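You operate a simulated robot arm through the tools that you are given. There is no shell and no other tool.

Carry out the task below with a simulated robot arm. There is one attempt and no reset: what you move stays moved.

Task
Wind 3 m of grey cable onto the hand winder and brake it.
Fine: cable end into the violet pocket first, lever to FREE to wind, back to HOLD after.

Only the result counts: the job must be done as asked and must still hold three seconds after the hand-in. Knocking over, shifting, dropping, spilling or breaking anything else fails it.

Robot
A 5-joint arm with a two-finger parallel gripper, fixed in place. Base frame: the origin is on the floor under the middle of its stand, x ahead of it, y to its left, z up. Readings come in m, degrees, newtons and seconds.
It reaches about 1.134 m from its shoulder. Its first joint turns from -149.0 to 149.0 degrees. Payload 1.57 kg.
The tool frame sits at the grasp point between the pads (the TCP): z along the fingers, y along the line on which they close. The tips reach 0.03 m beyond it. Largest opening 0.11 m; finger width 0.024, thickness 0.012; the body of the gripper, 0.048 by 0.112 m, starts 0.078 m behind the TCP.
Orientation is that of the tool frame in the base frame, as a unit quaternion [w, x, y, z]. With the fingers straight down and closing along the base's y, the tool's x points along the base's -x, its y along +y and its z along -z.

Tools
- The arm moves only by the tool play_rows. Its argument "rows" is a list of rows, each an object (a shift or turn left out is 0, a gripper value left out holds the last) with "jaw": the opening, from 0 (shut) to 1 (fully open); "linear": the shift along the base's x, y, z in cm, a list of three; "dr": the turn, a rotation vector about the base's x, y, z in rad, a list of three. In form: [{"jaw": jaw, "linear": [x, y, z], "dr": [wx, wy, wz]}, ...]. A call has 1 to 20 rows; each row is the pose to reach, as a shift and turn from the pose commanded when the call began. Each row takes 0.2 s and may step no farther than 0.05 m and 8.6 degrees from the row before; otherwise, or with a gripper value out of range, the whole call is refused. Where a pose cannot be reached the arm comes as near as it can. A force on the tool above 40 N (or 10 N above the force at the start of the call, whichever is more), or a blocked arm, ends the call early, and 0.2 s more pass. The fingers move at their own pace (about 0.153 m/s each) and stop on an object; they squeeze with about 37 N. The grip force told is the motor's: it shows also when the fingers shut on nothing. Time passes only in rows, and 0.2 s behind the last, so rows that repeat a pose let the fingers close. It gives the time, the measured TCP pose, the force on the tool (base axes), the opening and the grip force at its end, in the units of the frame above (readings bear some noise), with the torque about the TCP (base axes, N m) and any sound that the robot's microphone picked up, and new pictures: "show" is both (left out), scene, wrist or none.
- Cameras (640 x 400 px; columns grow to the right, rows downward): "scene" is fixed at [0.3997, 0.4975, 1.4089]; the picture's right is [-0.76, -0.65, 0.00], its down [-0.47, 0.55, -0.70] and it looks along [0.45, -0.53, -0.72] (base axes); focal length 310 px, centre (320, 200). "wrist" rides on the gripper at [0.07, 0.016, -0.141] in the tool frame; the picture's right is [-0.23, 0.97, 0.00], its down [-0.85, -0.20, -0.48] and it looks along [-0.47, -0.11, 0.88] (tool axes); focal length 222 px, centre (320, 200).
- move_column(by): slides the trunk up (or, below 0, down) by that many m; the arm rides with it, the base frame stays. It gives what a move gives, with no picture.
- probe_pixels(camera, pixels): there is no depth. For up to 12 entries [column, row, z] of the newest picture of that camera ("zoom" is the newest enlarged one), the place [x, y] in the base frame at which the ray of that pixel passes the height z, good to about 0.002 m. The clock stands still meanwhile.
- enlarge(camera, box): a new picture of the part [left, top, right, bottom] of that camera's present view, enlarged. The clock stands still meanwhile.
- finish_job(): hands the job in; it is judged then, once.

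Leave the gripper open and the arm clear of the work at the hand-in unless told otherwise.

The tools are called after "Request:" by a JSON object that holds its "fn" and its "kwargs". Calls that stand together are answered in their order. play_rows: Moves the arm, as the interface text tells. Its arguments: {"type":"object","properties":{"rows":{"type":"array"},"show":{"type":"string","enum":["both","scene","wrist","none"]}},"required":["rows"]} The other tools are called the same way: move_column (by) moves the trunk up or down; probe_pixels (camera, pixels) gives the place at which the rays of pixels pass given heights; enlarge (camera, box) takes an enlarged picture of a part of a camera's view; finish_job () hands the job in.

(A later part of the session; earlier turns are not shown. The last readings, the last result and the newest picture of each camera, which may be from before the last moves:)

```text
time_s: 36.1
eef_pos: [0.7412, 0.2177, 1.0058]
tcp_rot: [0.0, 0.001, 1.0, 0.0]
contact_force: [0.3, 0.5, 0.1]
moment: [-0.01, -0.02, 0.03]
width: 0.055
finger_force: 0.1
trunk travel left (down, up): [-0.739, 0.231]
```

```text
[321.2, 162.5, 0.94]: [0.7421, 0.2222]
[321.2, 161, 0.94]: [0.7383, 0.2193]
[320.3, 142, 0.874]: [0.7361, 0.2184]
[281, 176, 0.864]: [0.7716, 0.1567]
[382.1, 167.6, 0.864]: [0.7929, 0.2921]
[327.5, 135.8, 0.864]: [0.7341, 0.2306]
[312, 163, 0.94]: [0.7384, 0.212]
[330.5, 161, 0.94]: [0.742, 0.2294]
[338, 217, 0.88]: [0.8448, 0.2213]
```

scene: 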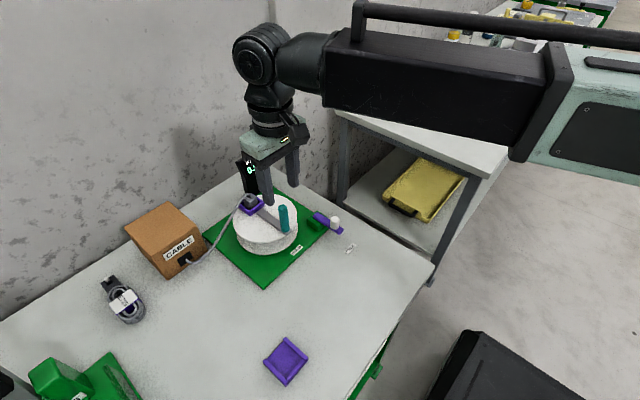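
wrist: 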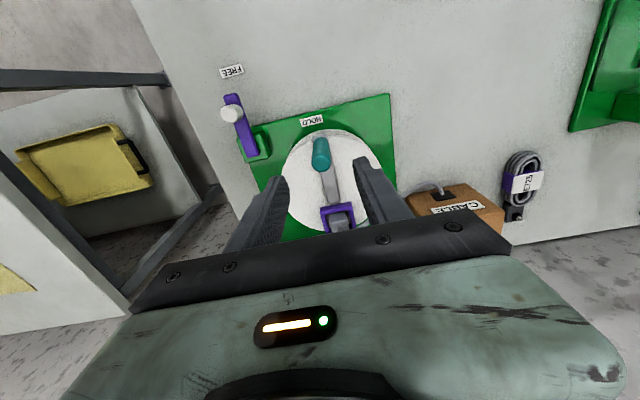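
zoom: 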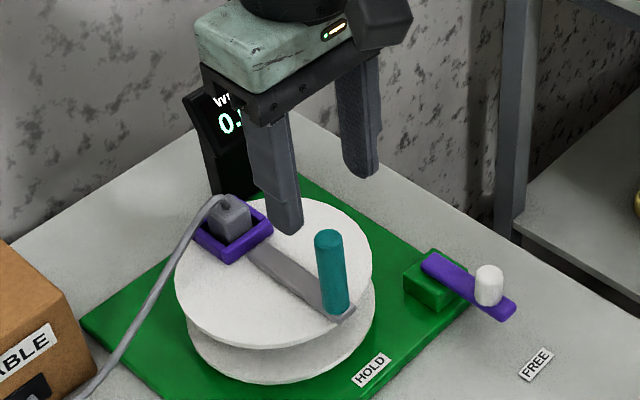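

The handle axis is (0.740, 0.220) and the drum centre ≈ (0.805, 0.221), so the handle radius is ≈ 0.064. Descending 0.086 to TCP z ≈ 0.92 around the handle.

Request:
{"fn": "move_column", "kwargs": {"by": -0.086}}

Request:
{"fn": "play_rows", "kwargs": {"rows": [{"jaw": 0.25}, {"jaw": 0}, {"jaw": 0}, {"jaw": 0}]}}

Request:
{"fn": "enlarge", "kwargs": {"camera": "wrist", "box": [230, 80, 410, 200]}}

Request:
{"fn": "enlarge", "kwargs": {"camera": "scene", "box": [200, 130, 360, 260]}}

```text
time_s: 37.4
eef_pos: [0.7402, 0.2185, 0.9216]
tcp_rot: [0.0, 0.0, 1.0, 0.001]
contact_force: [-0.7, -0.4, 0.5]
moment: [-0.03, 0.0, -0.02]
width: 0.0551
finger_force: 0.1
trunk travel left (down, up): [-0.653, 0.317]
```

```text
time_s: 38.4
eef_pos: [0.7398, 0.2184, 0.9204]
tcp_rot: [0.0, 0.0, 1.0, 0.0]
contact_force: [-1.5, -0.1, -0.7]
moment: [0.53, 0.16, -0.08]
width: 0.0196
finger_force: 33.4
trunk travel left (down, up): [-0.653, 0.317]
```

scene: 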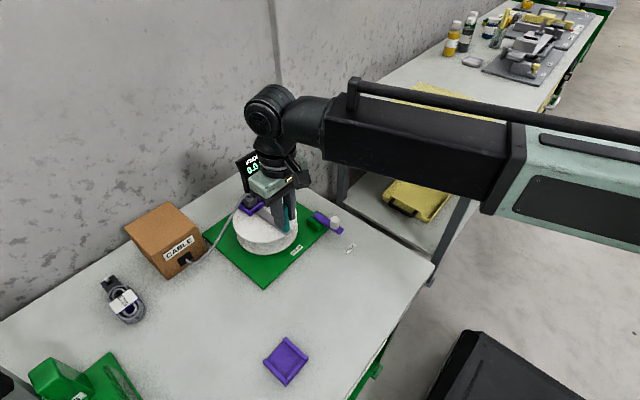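
wrist: 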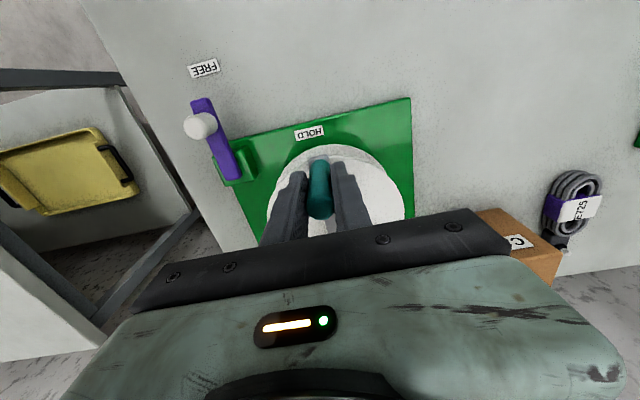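

```text
3.33 times, centred on (320, 140) of wrist
```

zoom: 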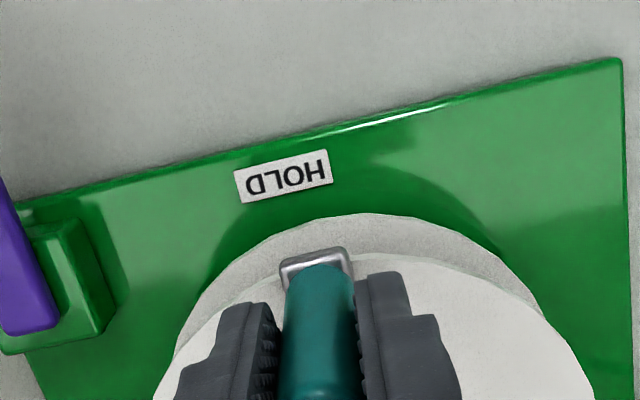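

```text
3.08 times, centred on (280, 195) of scene
```

zoom: 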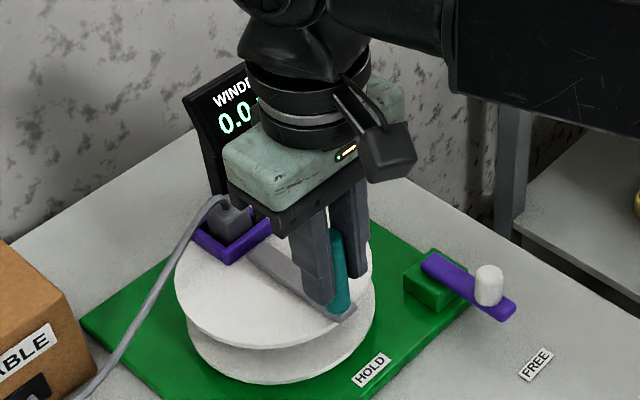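

The handle is gripped. I'll test-turn clockwise (seen from above) by 30°, the direction that pulls cable naturally from the box at +y, and watch the force and display.

Request:
{"fn": "play_rows", "kwargs": {"rows": [{"jaw": 0, "linear": [0.05, 1.13, 0]}, {"linear": [0.3, 2.24, 0]}, {"linear": [0.74, 3.29, 0]}]}}

Request:
{"fn": "enlarge", "kwargs": {"camera": "scene", "box": [200, 130, 360, 260]}}

```text
time_s: 39.2
eef_pos: [0.748, 0.2512, 0.9212]
tcp_rot: [0.0, 0.0, 1.0, -0.001]
contact_force: [-0.8, -4.9, 0.4]
moment: [0.13, 0.12, -0.31]
width: 0.0198
finger_force: 33.1
trunk travel left (down, up): [-0.653, 0.317]
```

scene: 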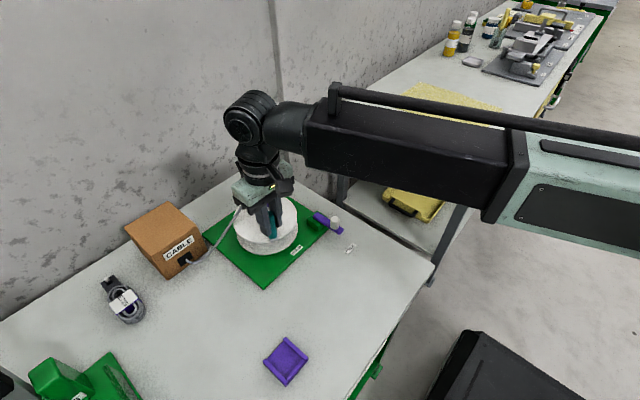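
wrist: 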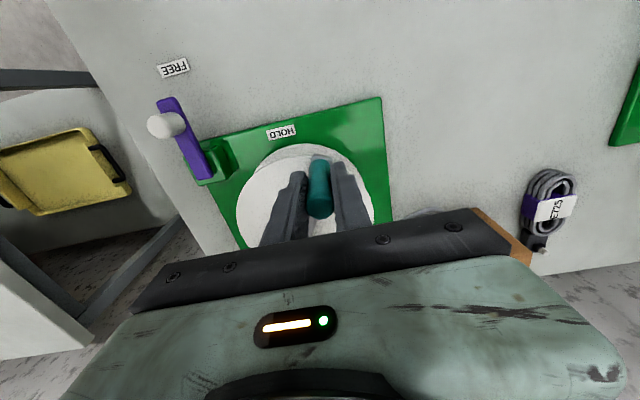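

```text
3.08 times, centred on (280, 195) of scene
```

zoom: 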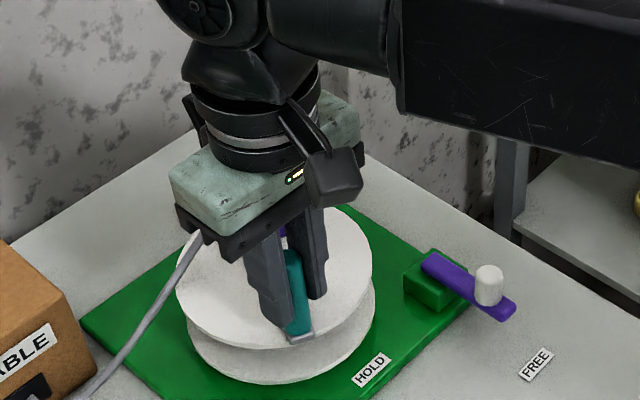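

The crank turns with little force. I'll continue clockwise for another 180° in 20° steps and check forces on the far side.

Request:
{"fn": "play_rows", "kwargs": {"rows": [{"jaw": 0, "linear": [1.386, 1.793, 0]}, {"linear": [3.301, 3.004, 0]}, {"linear": [5.515, 3.487, 0]}, {"linear": [7.761, 3.183, 0]}, {"linear": [9.767, 2.13, 0]}, {"linear": [11.292, 0.454, 0]}, {"linear": [12.152, -1.643, 0]}, {"linear": [12.243, -3.907, 0]}, {"linear": [11.554, -6.066, 0]}]}}

Request:
{"fn": "enlarge", "kwargs": {"camera": "scene", "box": [200, 130, 360, 260]}}

```text
time_s: 40.4
eef_pos: [0.8413, 0.2838, 0.9205]
tcp_rot: [0.003, -0.003, 1.0, 0.006]
contact_force: [4.5, 9.3, 8.1]
moment: [-1.03, 0.48, 0.03]
width: 0.0204
finger_force: 33.2
trunk travel left (down, up): [-0.653, 0.317]
stopped in row 5: the force on the tool passed its limit at 45 N (the readings are from after the stop); the commanded pose is now the measured one
```

scene: 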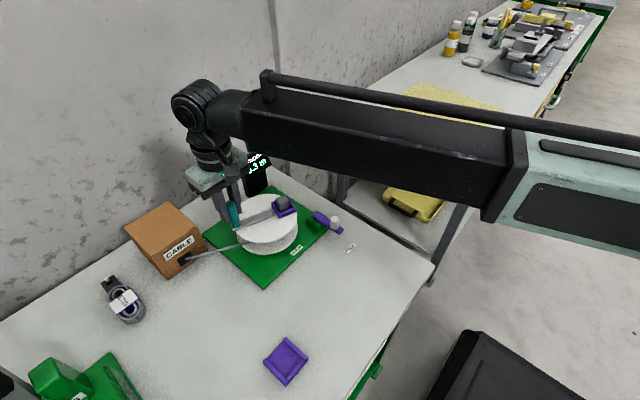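
wrist: 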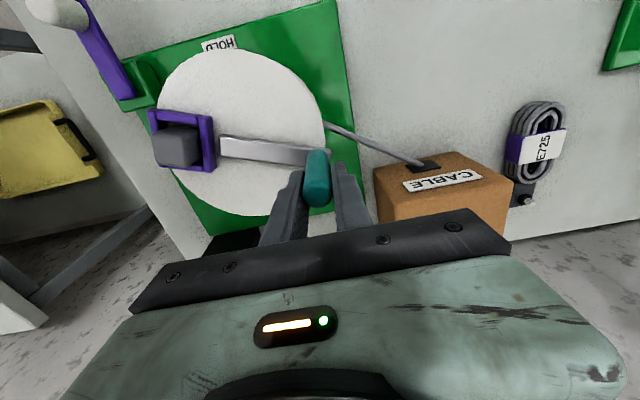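

```text
3.08 times, centred on (280, 195) of scene
```

zoom: 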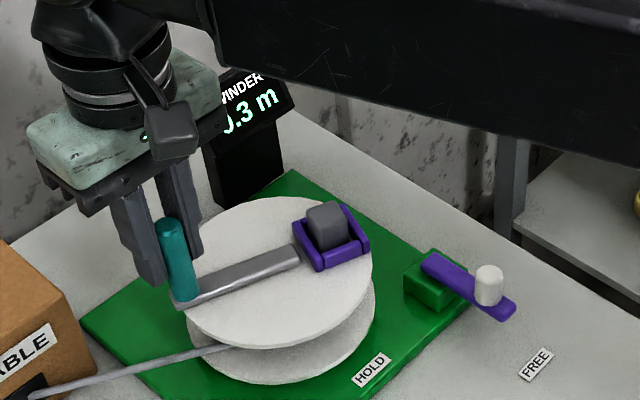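

The display reads ~0.3 m after roughly 120°, so clockwise winding counts. The force limit tripped because my circle isn't exact. I'll measure the handle, disc and bar positions from the current view to refit the circle.

Request:
{"fn": "enlarge", "kwargs": {"camera": "wrist", "box": [140, 30, 380, 230]}}

```text
2.00 times, centred on (260, 130) of wrist
```

zoom: 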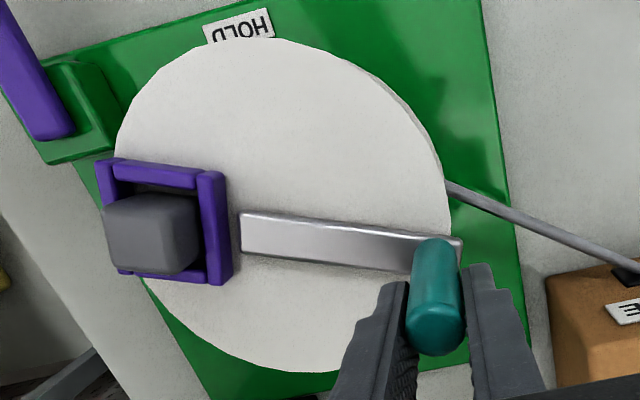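

Request:
{"fn": "probe_pixels", "kwargs": {"camera": "zoom", "pixels": [[116, 150, 0.864], [270, 38, 0.864], [449, 220, 0.864], [280, 372, 0.864], [390, 95, 0.864], [170, 310, 0.864], [437, 250, 0.876], [436, 330, 0.94], [460, 248, 0.876], [242, 230, 0.876], [164, 222, 0.88]]}}

```text
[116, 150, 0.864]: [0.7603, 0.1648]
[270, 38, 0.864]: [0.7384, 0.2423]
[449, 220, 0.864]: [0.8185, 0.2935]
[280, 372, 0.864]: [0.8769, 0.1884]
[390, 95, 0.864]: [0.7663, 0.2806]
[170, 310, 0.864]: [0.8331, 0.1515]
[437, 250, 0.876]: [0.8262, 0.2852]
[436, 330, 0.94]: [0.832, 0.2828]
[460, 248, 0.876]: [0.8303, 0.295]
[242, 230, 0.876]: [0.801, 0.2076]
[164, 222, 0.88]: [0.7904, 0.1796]
```

Refit: drum centre ≈ (0.809, 0.220), handle radius ≈ 0.068. The handle is now at ≈ (0.829, 0.284), having slipped ~12 mm in the pads. I'll open slightly, re-centre on the handle and look.

Request:
{"fn": "play_rows", "kwargs": {"rows": [{"jaw": 0.3}, {"jaw": 0.34}, {"jaw": 0.34, "linear": [-0.6, 0, 0]}, {"jaw": 0.34, "linear": [-1.2, 0.0, 0]}, {"jaw": 0.34, "linear": [-1.2, 0.0, 0]}]}}

Request:
{"fn": "enlarge", "kwargs": {"camera": "wrist", "box": [140, 30, 380, 230]}}

```text
time_s: 41.6
eef_pos: [0.8285, 0.2816, 0.9203]
tcp_rot: [0.001, -0.002, 1.0, 0.006]
contact_force: [0.8, -0.5, 0.7]
moment: [0.01, 0.04, 0.02]
width: 0.0375
finger_force: 0.1
trunk travel left (down, up): [-0.653, 0.317]
```

scene: 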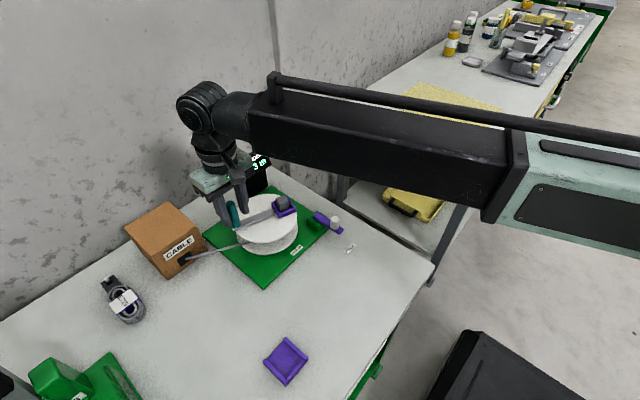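
wrist: 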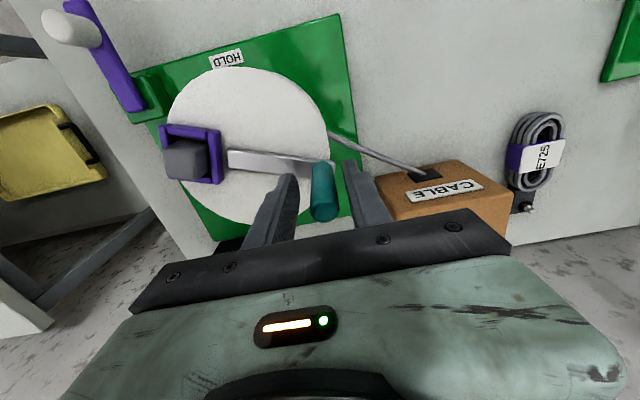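

```text
2.00 times, centred on (260, 130) of wrist
```

zoom: 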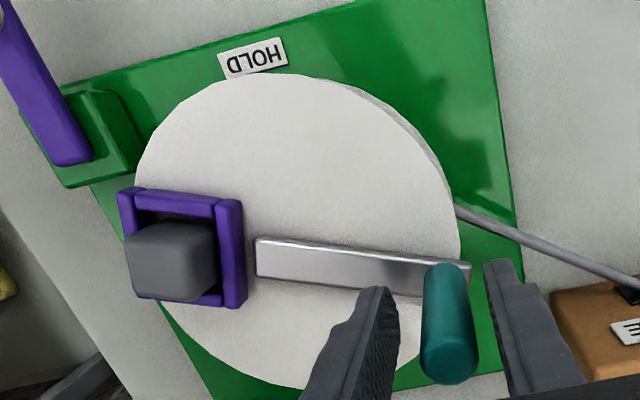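

Request:
{"fn": "probe_pixels", "kwargs": {"camera": "zoom", "pixels": [[446, 278, 0.876], [450, 356, 0.94], [136, 170, 0.864], [270, 74, 0.864], [459, 235, 0.864], [270, 387, 0.864], [390, 122, 0.864], [190, 340, 0.864], [256, 258, 0.876], [470, 270, 0.876]]}}

```text
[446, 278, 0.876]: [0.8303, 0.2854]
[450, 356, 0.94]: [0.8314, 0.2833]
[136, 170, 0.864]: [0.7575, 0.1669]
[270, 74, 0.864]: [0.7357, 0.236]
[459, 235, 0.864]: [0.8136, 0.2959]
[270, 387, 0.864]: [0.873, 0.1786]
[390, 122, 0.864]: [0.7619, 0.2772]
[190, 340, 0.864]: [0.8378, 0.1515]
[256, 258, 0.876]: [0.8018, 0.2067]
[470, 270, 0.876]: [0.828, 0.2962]
```

The handle is at (0.831, 0.284), consistent with centre (0.809, 0.2195) and radius 0.0685. Nudging (+0.2, +0.2) cm and gripping again.

Request:
{"fn": "play_rows", "kwargs": {"rows": [{"jaw": 0.34, "linear": [0.2, 0.2, 0]}, {"jaw": 0.1, "linear": [0.2, 0.2, 0]}, {"jaw": 0, "linear": [0.2, 0.2, 0]}, {"jaw": 0, "linear": [0.2, 0.2, 0]}]}}

Request:
{"fn": "enlarge", "kwargs": {"camera": "scene", "box": [200, 130, 360, 260]}}

```text
time_s: 42.6
eef_pos: [0.8315, 0.2833, 0.921]
tcp_rot: [0.002, -0.001, 1.0, 0.004]
contact_force: [0.8, 2.3, 1.6]
moment: [-1.47, 0.06, 0.04]
width: 0.0201
finger_force: 33.7
trunk travel left (down, up): [-0.653, 0.317]
```

scene: 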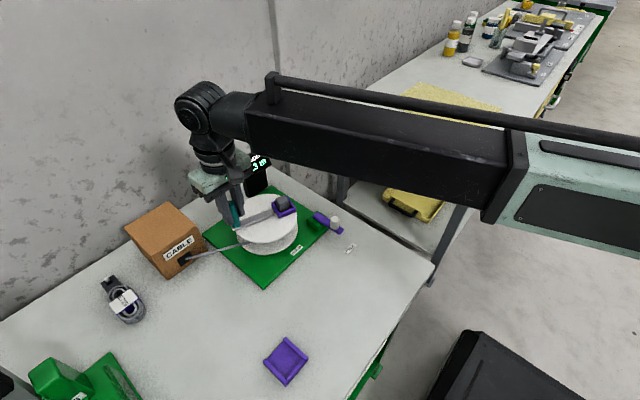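
wrist: 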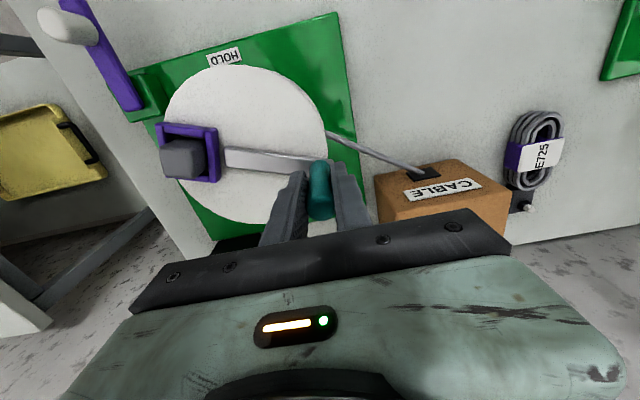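

```text
3.08 times, centred on (280, 195) of scene
```

zoom: 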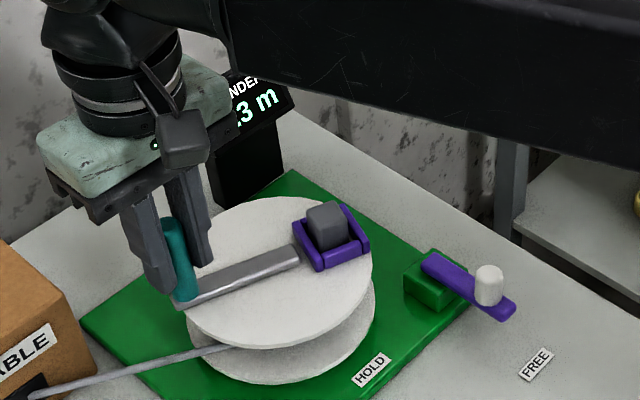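

The grip is centred, but the tool kept a slight tilt from the stop (moment -1.47). I'll level it while continuing clockwise 90° on the refit circle.

Request:
{"fn": "play_rows", "kwargs": {"rows": [{"jaw": 0, "linear": [0, 0, 0], "dr": [-0.008, 0.004, -0.002]}, {"linear": [1.59, -0.77, 0], "dr": [-0.008, 0.004, -0.002]}, {"linear": [2.91, -1.96, 0], "dr": [-0.008, 0.004, -0.002]}, {"linear": [3.88, -3.44, 0], "dr": [-0.008, 0.004, -0.002]}, {"linear": [4.43, -5.13, 0], "dr": [-0.008, 0.004, -0.002]}, {"linear": [4.53, -6.9, 0], "dr": [-0.008, 0.004, -0.002]}, {"linear": [4.16, -8.64, 0], "dr": [-0.008, 0.004, -0.002]}]}}

Request:
{"fn": "enlarge", "kwargs": {"camera": "scene", "box": [200, 130, 360, 260]}}

Request:
{"fn": "enlarge", "kwargs": {"camera": "wrist", "box": [140, 30, 380, 230]}}

```text
time_s: 44.2
eef_pos: [0.8727, 0.1967, 0.9193]
tcp_rot: [0.0, -0.001, 1.0, 0.0]
contact_force: [0.5, 1.8, -2.9]
moment: [-0.51, 0.25, -0.16]
width: 0.0198
finger_force: 34.0
trunk travel left (down, up): [-0.653, 0.317]
```

scene: 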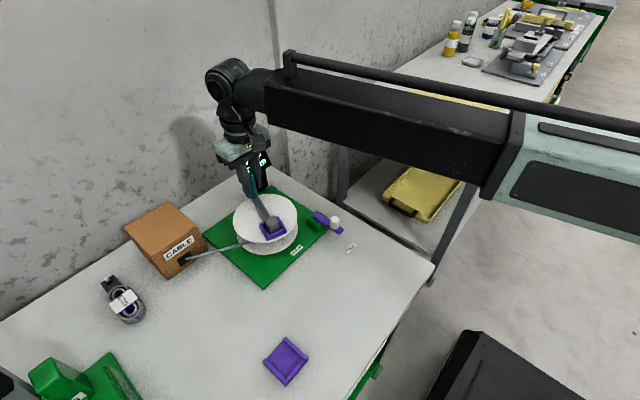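
wrist: 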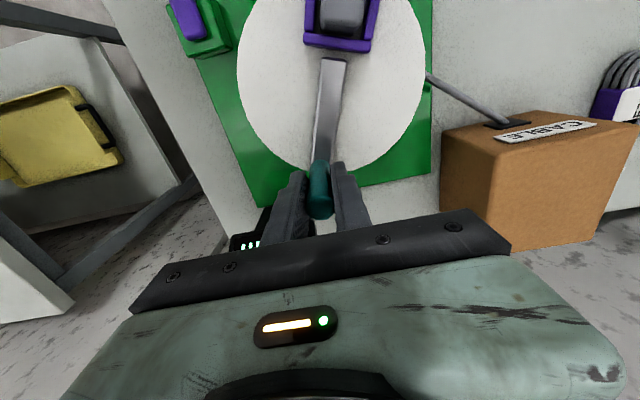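

```text
3.08 times, centred on (280, 195) of scene
```

zoom: 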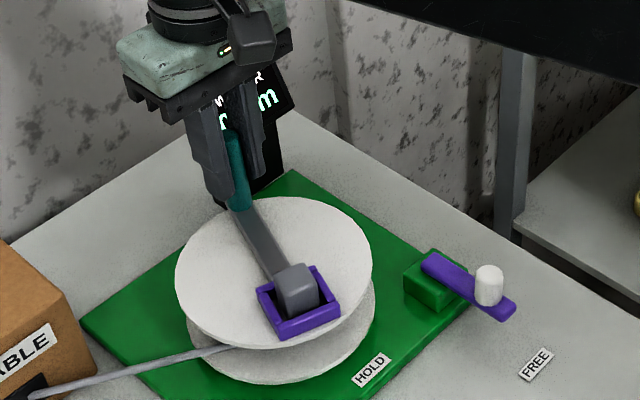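

```text
2.00 times, centred on (260, 130) of wrist
```

zoom: 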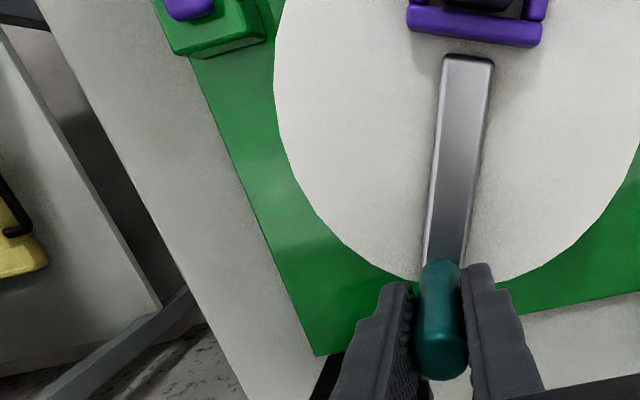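

Forces are now very low, so the circle fits. I'll continue clockwise 135° to bring the handle to the -x/-y side, where the display should be visible.

Request:
{"fn": "play_rows", "kwargs": {"rows": [{"jaw": 0, "linear": [-0.803, -1.583, 0]}, {"linear": [-1.989, -2.904, 0]}, {"linear": [-3.476, -3.873, 0]}, {"linear": [-5.163, -4.425, 0]}, {"linear": [-6.936, -4.521, 0]}, {"linear": [-8.673, -4.155, 0]}, {"linear": [-10.256, -3.352, 0]}, {"linear": [-11.577, -2.166, 0]}, {"linear": [-12.546, -0.679, 0]}]}}

Request:
{"fn": "enlarge", "kwargs": {"camera": "scene", "box": [200, 130, 360, 260]}}

Request:
{"fn": "enlarge", "kwargs": {"camera": "wrist", "box": [140, 30, 380, 230]}}

```text
time_s: 46.2
eef_pos: [0.7444, 0.1899, 0.9214]
tcp_rot: [-0.002, -0.001, 1.0, 0.001]
contact_force: [-24.5, -12.5, -10.9]
moment: [-1.01, -0.06, -0.1]
width: 0.0197
finger_force: 33.2
trunk travel left (down, up): [-0.653, 0.317]
```

scene: 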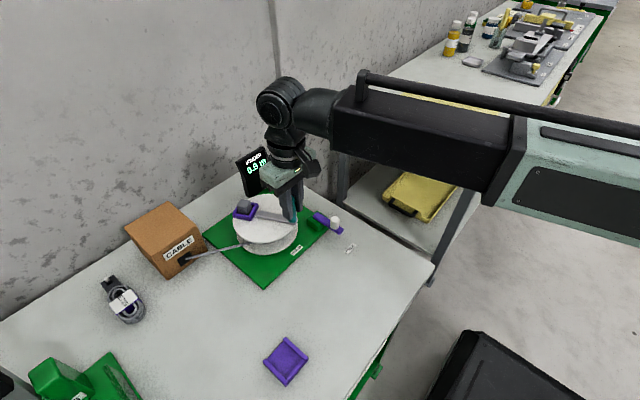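
wrist: 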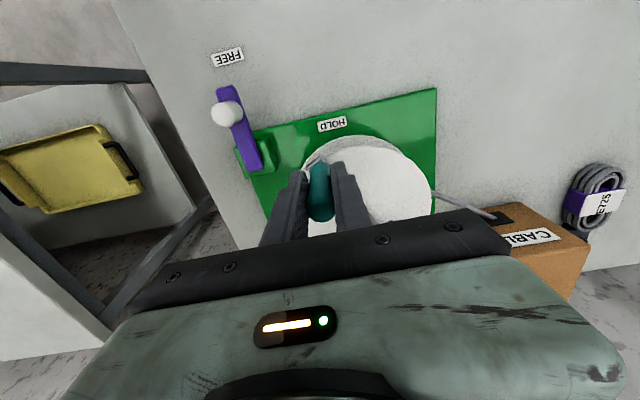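

```text
3.08 times, centred on (280, 195) of scene
```

zoom: 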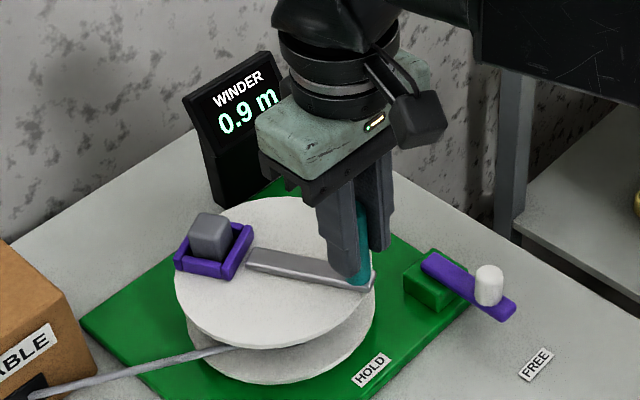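

```text
2.00 times, centred on (260, 130) of wrist
```

zoom: 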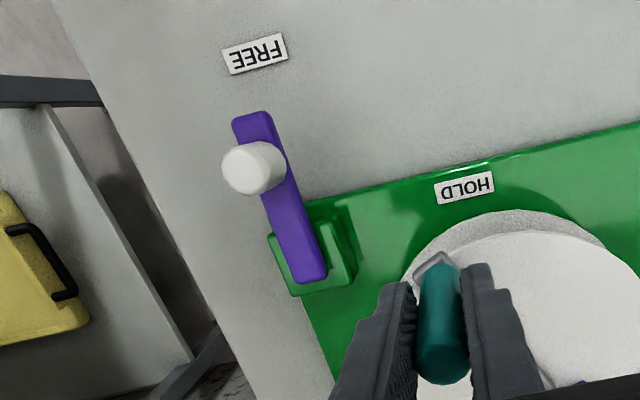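

Display: 0.9 m after ~335°, so about 1 m per turn. There's a 27 N outward pull because the handle drifted in the pads. I'll open briefly, re-centre and re-grip.

Request:
{"fn": "play_rows", "kwargs": {"rows": [{"jaw": 0.3}, {"jaw": 0.32, "linear": [-0.1, -0.05, 0]}, {"jaw": 0.32, "linear": [-0.1, -0.05, 0]}]}}

Request:
{"fn": "enlarge", "kwargs": {"camera": "scene", "box": [220, 140, 320, 220]}}

Request:
{"fn": "enlarge", "kwargs": {"camera": "wrist", "box": [230, 80, 410, 200]}}

```text
time_s: 47.0
eef_pos: [0.7463, 0.189, 0.9201]
tcp_rot: [0.0, -0.001, 1.0, 0.0]
contact_force: [0.2, -0.6, -0.2]
moment: [-0.01, -0.01, 0.01]
width: 0.0351
finger_force: 0.0
trunk travel left (down, up): [-0.653, 0.317]
```

scene: 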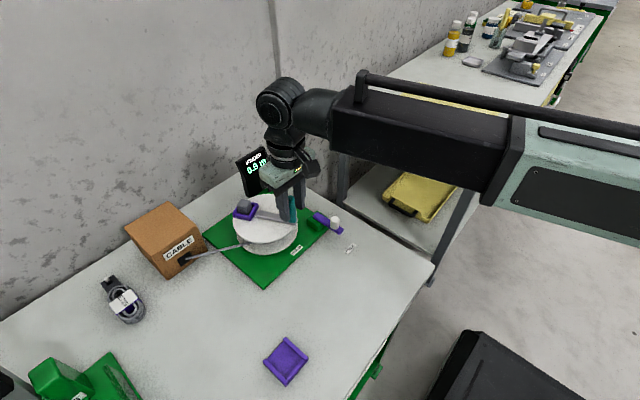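
wrist: 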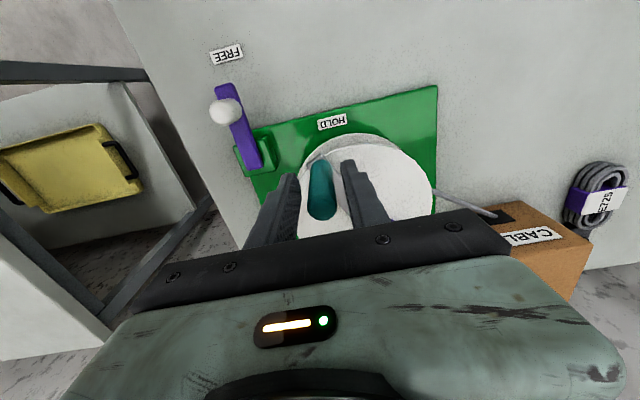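

```text
5.00 times, centred on (270, 180) of scene
```

zoom: 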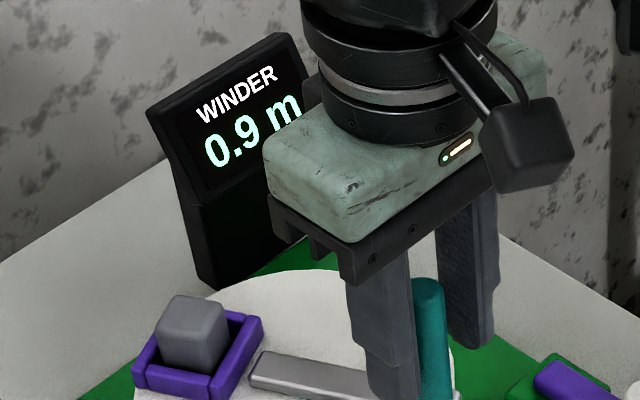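

```text
3.33 times, centred on (320, 140) of wrist
```

zoom: 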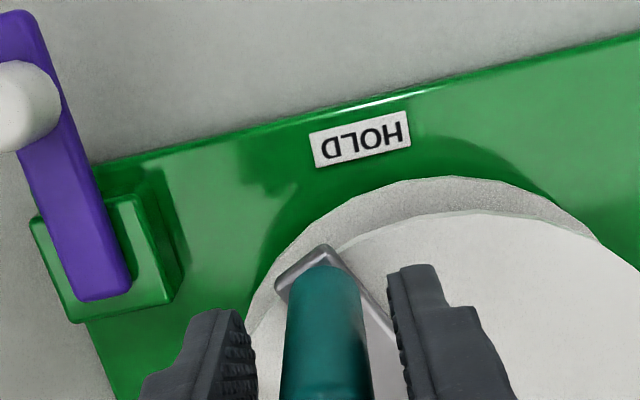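

The display clearly reads 0.9 m and the handle is centred between the pads. I'll grip and crank clockwise half a turn (18° per row), then re-grip in place.

Request:
{"fn": "play_rows", "kwargs": {"rows": [{"jaw": 0.1}, {"jaw": 0}, {"jaw": 0}, {"linear": [-0.585, 2.07, 0]}, {"linear": [-0.544, 4.21, 0]}, {"linear": [0.156, 6.232, 0]}, {"linear": [1.447, 7.939, 0]}, {"linear": [3.202, 9.163, 0]}, {"linear": [5.25, 9.785, 0]}, {"linear": [7.39, 9.744, 0]}, {"linear": [9.412, 9.044, 0]}, {"linear": [11.119, 7.753, 0]}, {"linear": [12.343, 5.998, 0]}]}}

Request:
{"fn": "enlarge", "kwargs": {"camera": "scene", "box": [220, 140, 320, 220]}}

Request:
{"fn": "enlarge", "kwargs": {"camera": "wrist", "box": [140, 30, 380, 230]}}

```text
time_s: 49.8
eef_pos: [0.8727, 0.2494, 0.9191]
tcp_rot: [0.001, -0.001, 1.0, 0.0]
contact_force: [23.5, 11.4, 10.6]
moment: [-0.22, -0.21, -0.04]
width: 0.0195
finger_force: 33.5
trunk travel left (down, up): [-0.653, 0.317]
```

scene: 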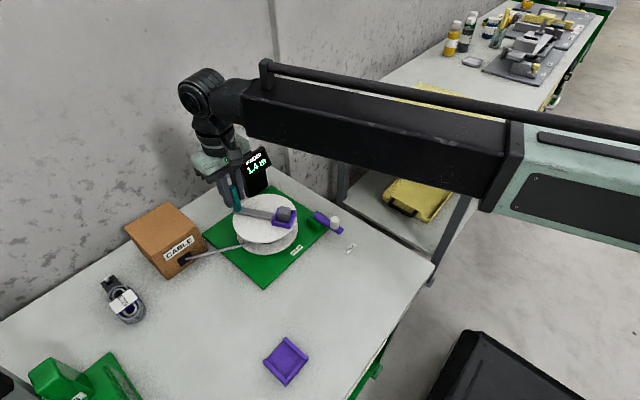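
wrist: 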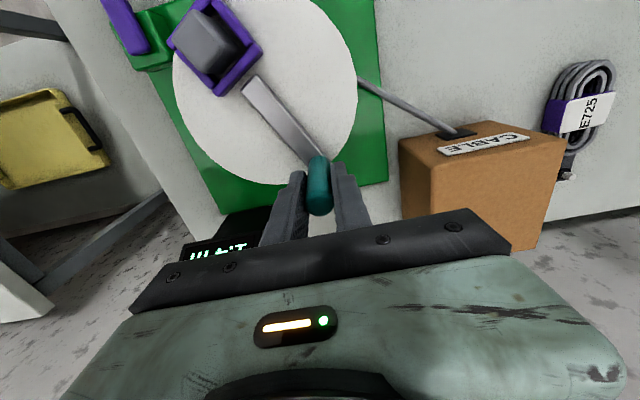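

```text
5.00 times, centred on (270, 180) of scene
```

zoom: 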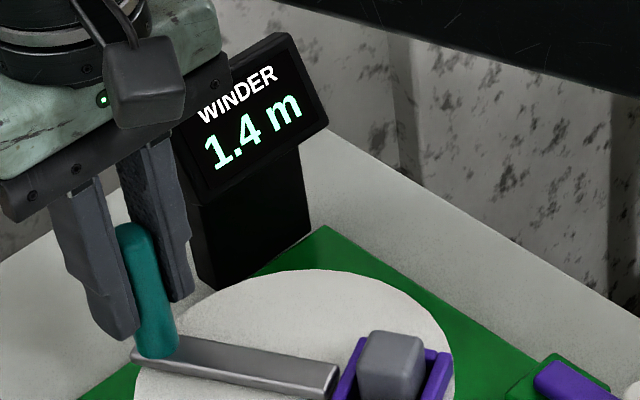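

```text
2.00 times, centred on (260, 130) of wrist
```

zoom: 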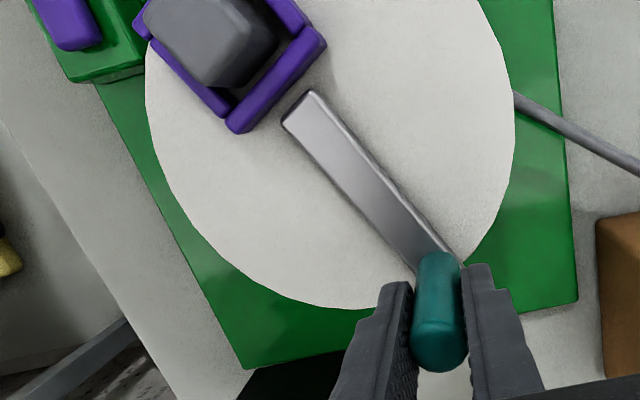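

Display reads 1.4 m at ~514° total, so ~1 m per turn is confirmed. Next: re-grip in place, crank another half turn, re-grip.

Request:
{"fn": "play_rows", "kwargs": {"rows": [{"jaw": 0.3}, {"jaw": 0.3}, {"jaw": 0}, {"jaw": 0}, {"linear": [0.622, -2.048, 0]}, {"linear": [0.581, -4.188, 0]}, {"linear": [-0.119, -6.21, 0]}, {"linear": [-1.41, -7.917, 0]}, {"linear": [-3.165, -9.141, 0]}, {"linear": [-5.213, -9.763, 0]}, {"linear": [-7.353, -9.722, 0]}, {"linear": [-9.375, -9.022, 0]}, {"linear": [-11.082, -7.731, 0]}, {"linear": [-12.306, -5.976, 0]}, {"jaw": 0.3, "linear": [-12.306, -5.976, 0]}, {"jaw": 0.3, "linear": [-12.306, -5.976, 0]}]}}

Request:
{"fn": "enlarge", "kwargs": {"camera": "scene", "box": [220, 140, 320, 220]}}

Request:
{"fn": "enlarge", "kwargs": {"camera": "wrist", "box": [230, 80, 410, 200]}}

```text
time_s: 53.2
eef_pos: [0.7468, 0.1899, 0.9208]
tcp_rot: [0.0, -0.001, 1.0, 0.001]
contact_force: [-0.2, -0.4, -0.1]
moment: [-0.01, 0.0, 0.0]
width: 0.0329
finger_force: 0.0
trunk travel left (down, up): [-0.653, 0.317]
```

scene: 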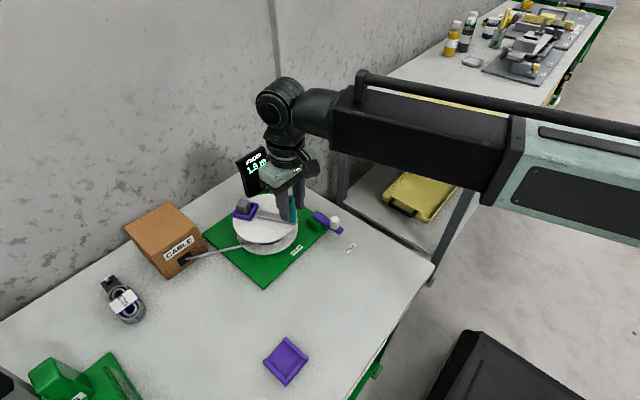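
wrist: 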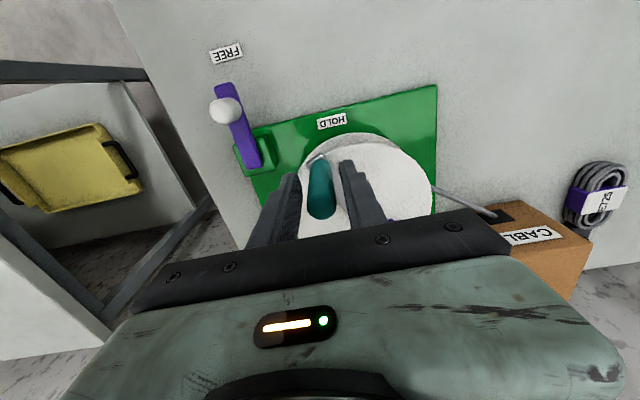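

```text
5.00 times, centred on (270, 180) of scene
```

zoom: 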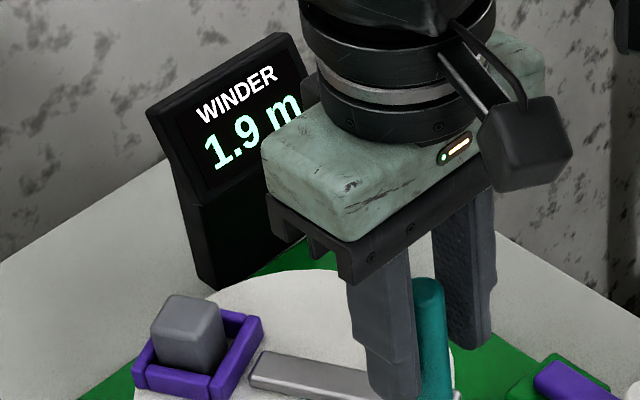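

```text
3.33 times, centred on (320, 140) of wrist
```

zoom: 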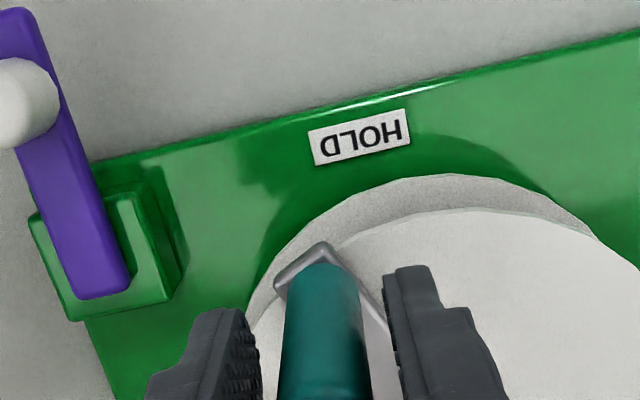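

1.9 m. Grip again and crank the next half turn clockwise, then re-grip at the far side.

Request:
{"fn": "play_rows", "kwargs": {"rows": [{"jaw": 0}, {"jaw": 0}, {"linear": [-0.622, 2.048, 0]}, {"linear": [-0.581, 4.188, 0]}, {"linear": [0.119, 6.21, 0]}, {"linear": [1.41, 7.917, 0]}, {"linear": [3.165, 9.141, 0]}, {"linear": [5.213, 9.763, 0]}, {"linear": [7.353, 9.722, 0]}, {"linear": [9.375, 9.022, 0]}, {"linear": [11.082, 7.731, 0]}, {"linear": [12.306, 5.976, 0]}, {"jaw": 0.3, "linear": [12.306, 5.976, 0]}, {"jaw": 0.3, "linear": [12.306, 5.976, 0]}]}}

Request:
{"fn": "enlarge", "kwargs": {"camera": "scene", "box": [220, 140, 320, 220]}}

Request:
{"fn": "enlarge", "kwargs": {"camera": "wrist", "box": [140, 30, 380, 230]}}

```text
time_s: 56.2
eef_pos: [0.8718, 0.2504, 0.9201]
tcp_rot: [0.0, 0.0, 1.0, 0.001]
contact_force: [0.7, 0.7, 0.7]
moment: [0.0, 0.01, 0.01]
width: 0.0329
finger_force: 0.1
trunk travel left (down, up): [-0.653, 0.317]
```

scene: 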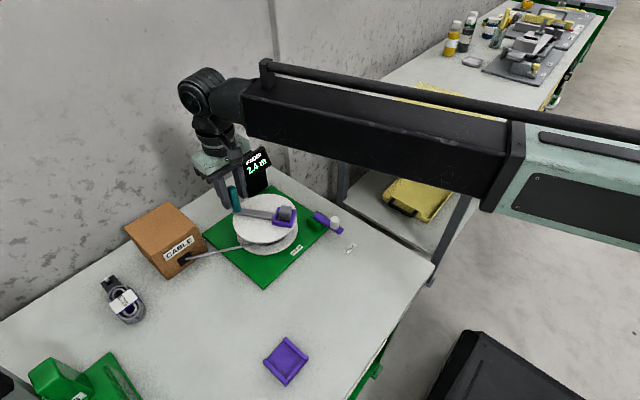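
wrist: 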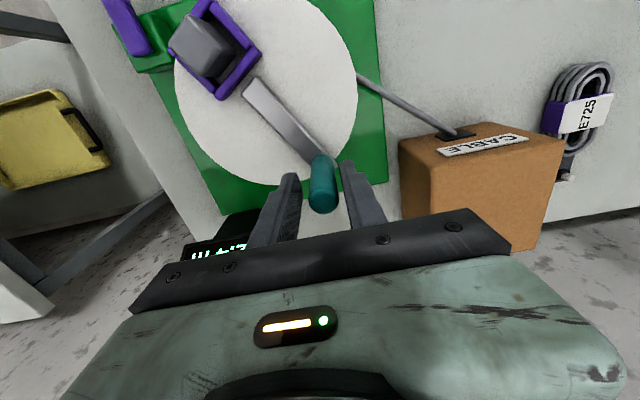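

```text
5.00 times, centred on (270, 180) of scene
```

zoom: 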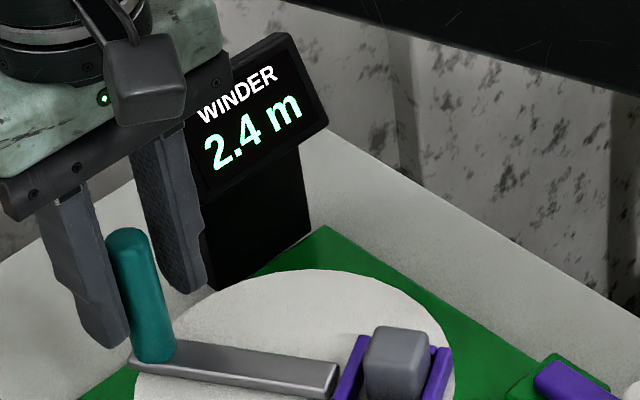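

```text
2.00 times, centred on (260, 130) of wrist
```

zoom: 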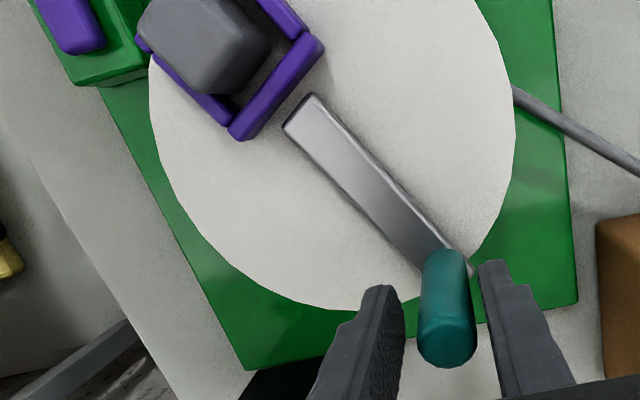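

2.4 m. Grip again and crank another half turn clockwise to reach ~2.9 m, then open briefly.

Request:
{"fn": "play_rows", "kwargs": {"rows": [{"jaw": 0}, {"jaw": 0}, {"linear": [0.599, -2.099, 0]}, {"linear": [0.569, -4.273, 0]}, {"linear": [-0.132, -6.331, 0]}, {"linear": [-1.434, -8.072, 0]}, {"linear": [-3.212, -9.326, 0]}, {"linear": [-5.289, -9.969, 0]}, {"linear": [-7.463, -9.939, 0]}, {"linear": [-9.521, -9.238, 0]}, {"linear": [-11.262, -7.936, 0]}, {"linear": [-12.516, -6.158, 0]}, {"jaw": 0.3, "linear": [-12.516, -6.158, 0]}, {"jaw": 0.3, "linear": [-12.516, -6.158, 0]}]}}

Request:
{"fn": "enlarge", "kwargs": {"camera": "scene", "box": [220, 140, 320, 220]}}

Request:
{"fn": "enlarge", "kwargs": {"camera": "wrist", "box": [230, 80, 410, 200]}}

```text
time_s: 59.2
eef_pos: [0.7447, 0.1879, 0.9196]
tcp_rot: [0.0, -0.001, 1.0, 0.0]
contact_force: [0.1, 1.0, 0.2]
moment: [-0.03, 0.01, -0.02]
width: 0.0332
finger_force: 0.0
trunk travel left (down, up): [-0.653, 0.317]
```

scene: 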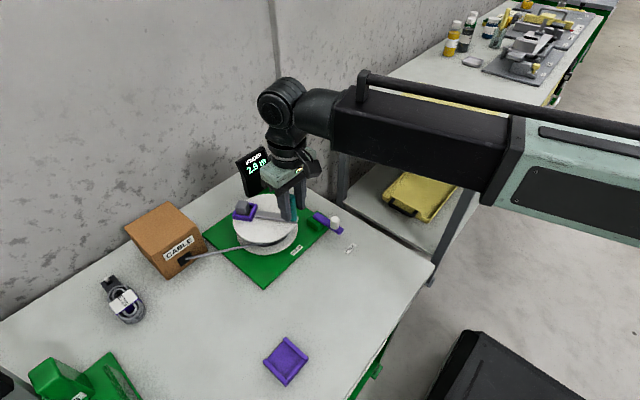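
wrist: 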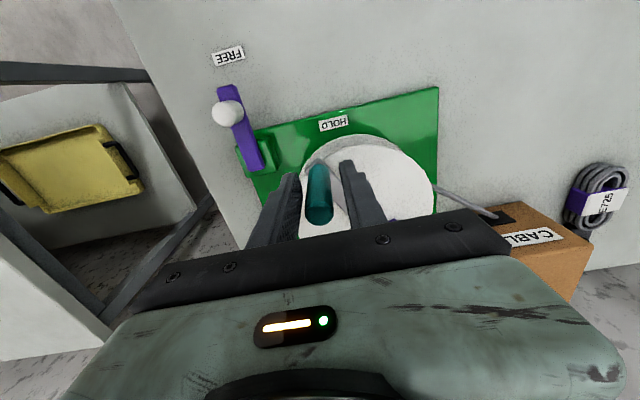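

```text
5.00 times, centred on (270, 180) of scene
```

zoom: 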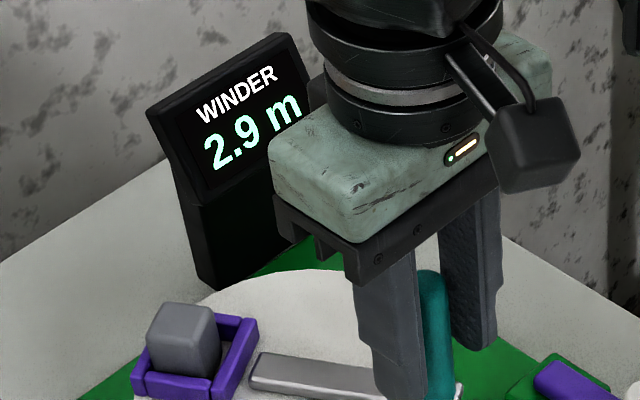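

```text
3.33 times, centred on (320, 140) of wrist
```

zoom: 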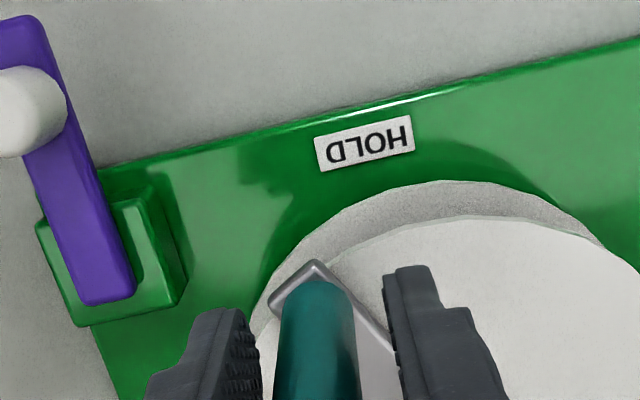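

2.9 m. Now the last few degrees, taken slowly. I'll re-centre, grip and advance ~10°.

Request:
{"fn": "play_rows", "kwargs": {"rows": [{"jaw": 0.3, "linear": [0.15, -0.03, 0]}, {"jaw": 0, "linear": [0.15, -0.03, 0]}, {"jaw": 0, "linear": [0.15, -0.03, 0]}, {"linear": [0.03, 0.575, 0]}, {"linear": [-0.17, 1.14, 0]}, {"linear": [-0.17, 1.14, 0]}], "show": "scene"}}

Request:
{"fn": "enlarge", "kwargs": {"camera": "scene", "box": [220, 140, 320, 220]}}

```text
time_s: 60.6
eef_pos: [0.7433, 0.2001, 0.9205]
tcp_rot: [0.0, -0.001, 1.0, 0.0]
contact_force: [-11.0, -7.8, -9.7]
moment: [-0.99, 0.58, -0.27]
width: 0.0199
finger_force: 33.8
trunk travel left (down, up): [-0.653, 0.317]
```

scene: 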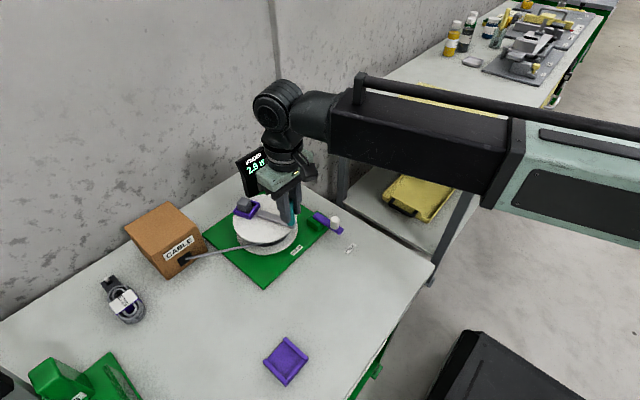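

```text
5.00 times, centred on (270, 180) of scene
```

zoom: 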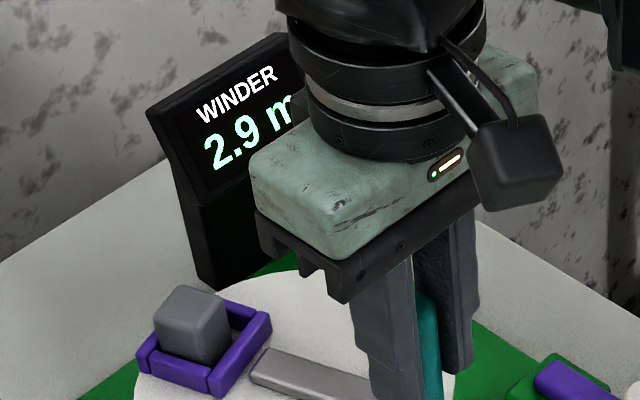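

Still 2.9 m at handle y = 0.200. Advance ~7° more.

Request:
{"fn": "play_rows", "kwargs": {"rows": [{"linear": [-0.1, 0.41, 0]}, {"linear": [-0.2, 0.82, 0]}, {"linear": [-0.2, 0.82, 0]}], "show": "scene"}}

Request:
{"fn": "enlarge", "kwargs": {"camera": "scene", "box": [220, 140, 320, 220]}}

```text
time_s: 61.4
eef_pos: [0.7421, 0.208, 0.9209]
tcp_rot: [0.001, -0.001, 1.0, 0.001]
contact_force: [0.1, -2.8, -0.7]
moment: [-0.94, 0.37, -0.18]
width: 0.0199
finger_force: 33.3
trunk travel left (down, up): [-0.653, 0.317]
```

scene: 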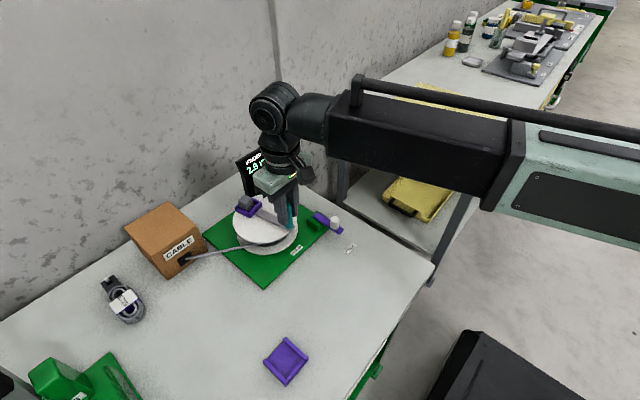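

```text
5.00 times, centred on (270, 180) of scene
```

zoom: 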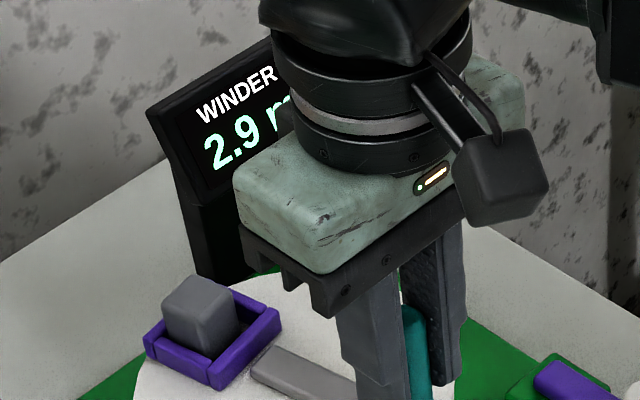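

Still 2.9 m at ~1070° total. Advancing another ~5°.

Request:
{"fn": "play_rows", "kwargs": {"rows": [{"linear": [-0.04, 0.3, 0]}, {"linear": [-0.07, 0.6, 0]}, {"linear": [-0.07, 0.6, 0]}], "show": "scene"}}

Request:
{"fn": "enlarge", "kwargs": {"camera": "scene", "box": [220, 140, 320, 220]}}

```text
time_s: 62.2
eef_pos: [0.7415, 0.2139, 0.9213]
tcp_rot: [0.0, -0.001, 1.0, 0.001]
contact_force: [2.3, -5.4, 2.2]
moment: [-0.65, -0.15, -0.42]
width: 0.02
finger_force: 33.5
trunk travel left (down, up): [-0.653, 0.317]
```

scene: 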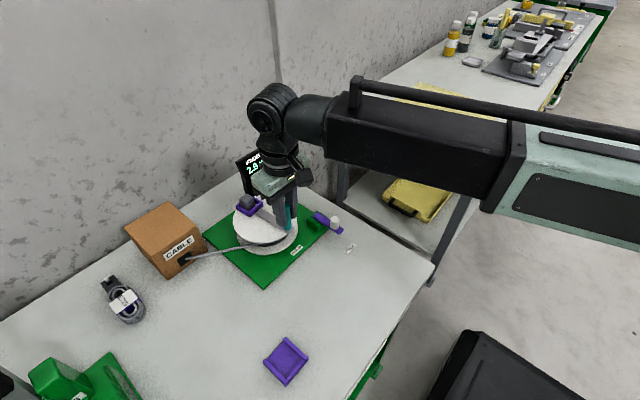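

```text
5.00 times, centred on (270, 180) of scene
```

zoom: 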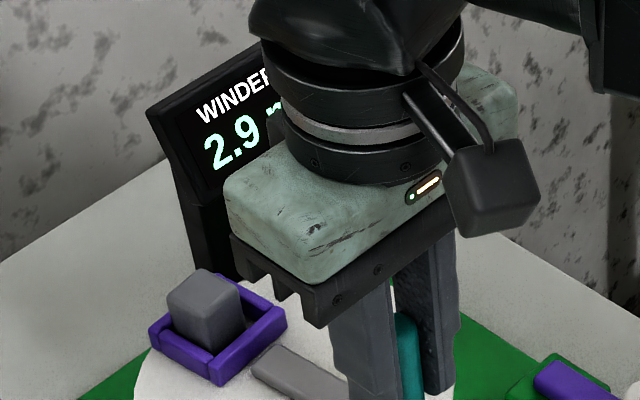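

Still 2.9 m at handle y = 0.214. Another ~5°.

Request:
{"fn": "play_rows", "kwargs": {"rows": [{"linear": [-0.01, 0.3, 0]}, {"linear": [-0.02, 0.6, 0]}, {"linear": [-0.02, 0.6, 0]}], "show": "scene"}}

Request:
{"fn": "enlarge", "kwargs": {"camera": "scene", "box": [220, 140, 320, 220]}}

```text
time_s: 63.0
eef_pos: [0.7396, 0.219, 0.921]
tcp_rot: [-0.001, -0.001, 1.0, 0.001]
contact_force: [-5.6, -4.1, -2.1]
moment: [-0.89, 0.84, -0.29]
width: 0.0199
finger_force: 33.8
trunk travel left (down, up): [-0.653, 0.317]
```

scene: 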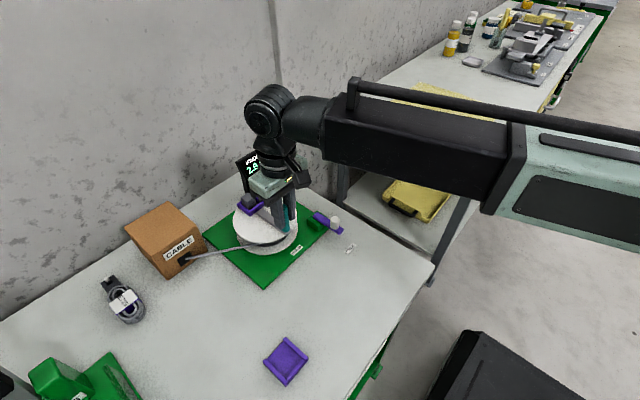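

```text
5.00 times, centred on (270, 180) of scene
```

zoom: 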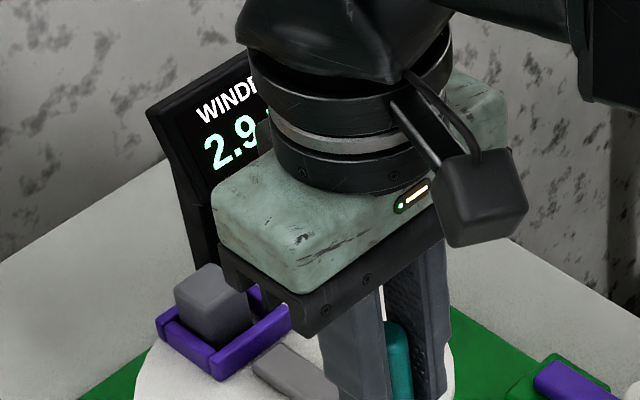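

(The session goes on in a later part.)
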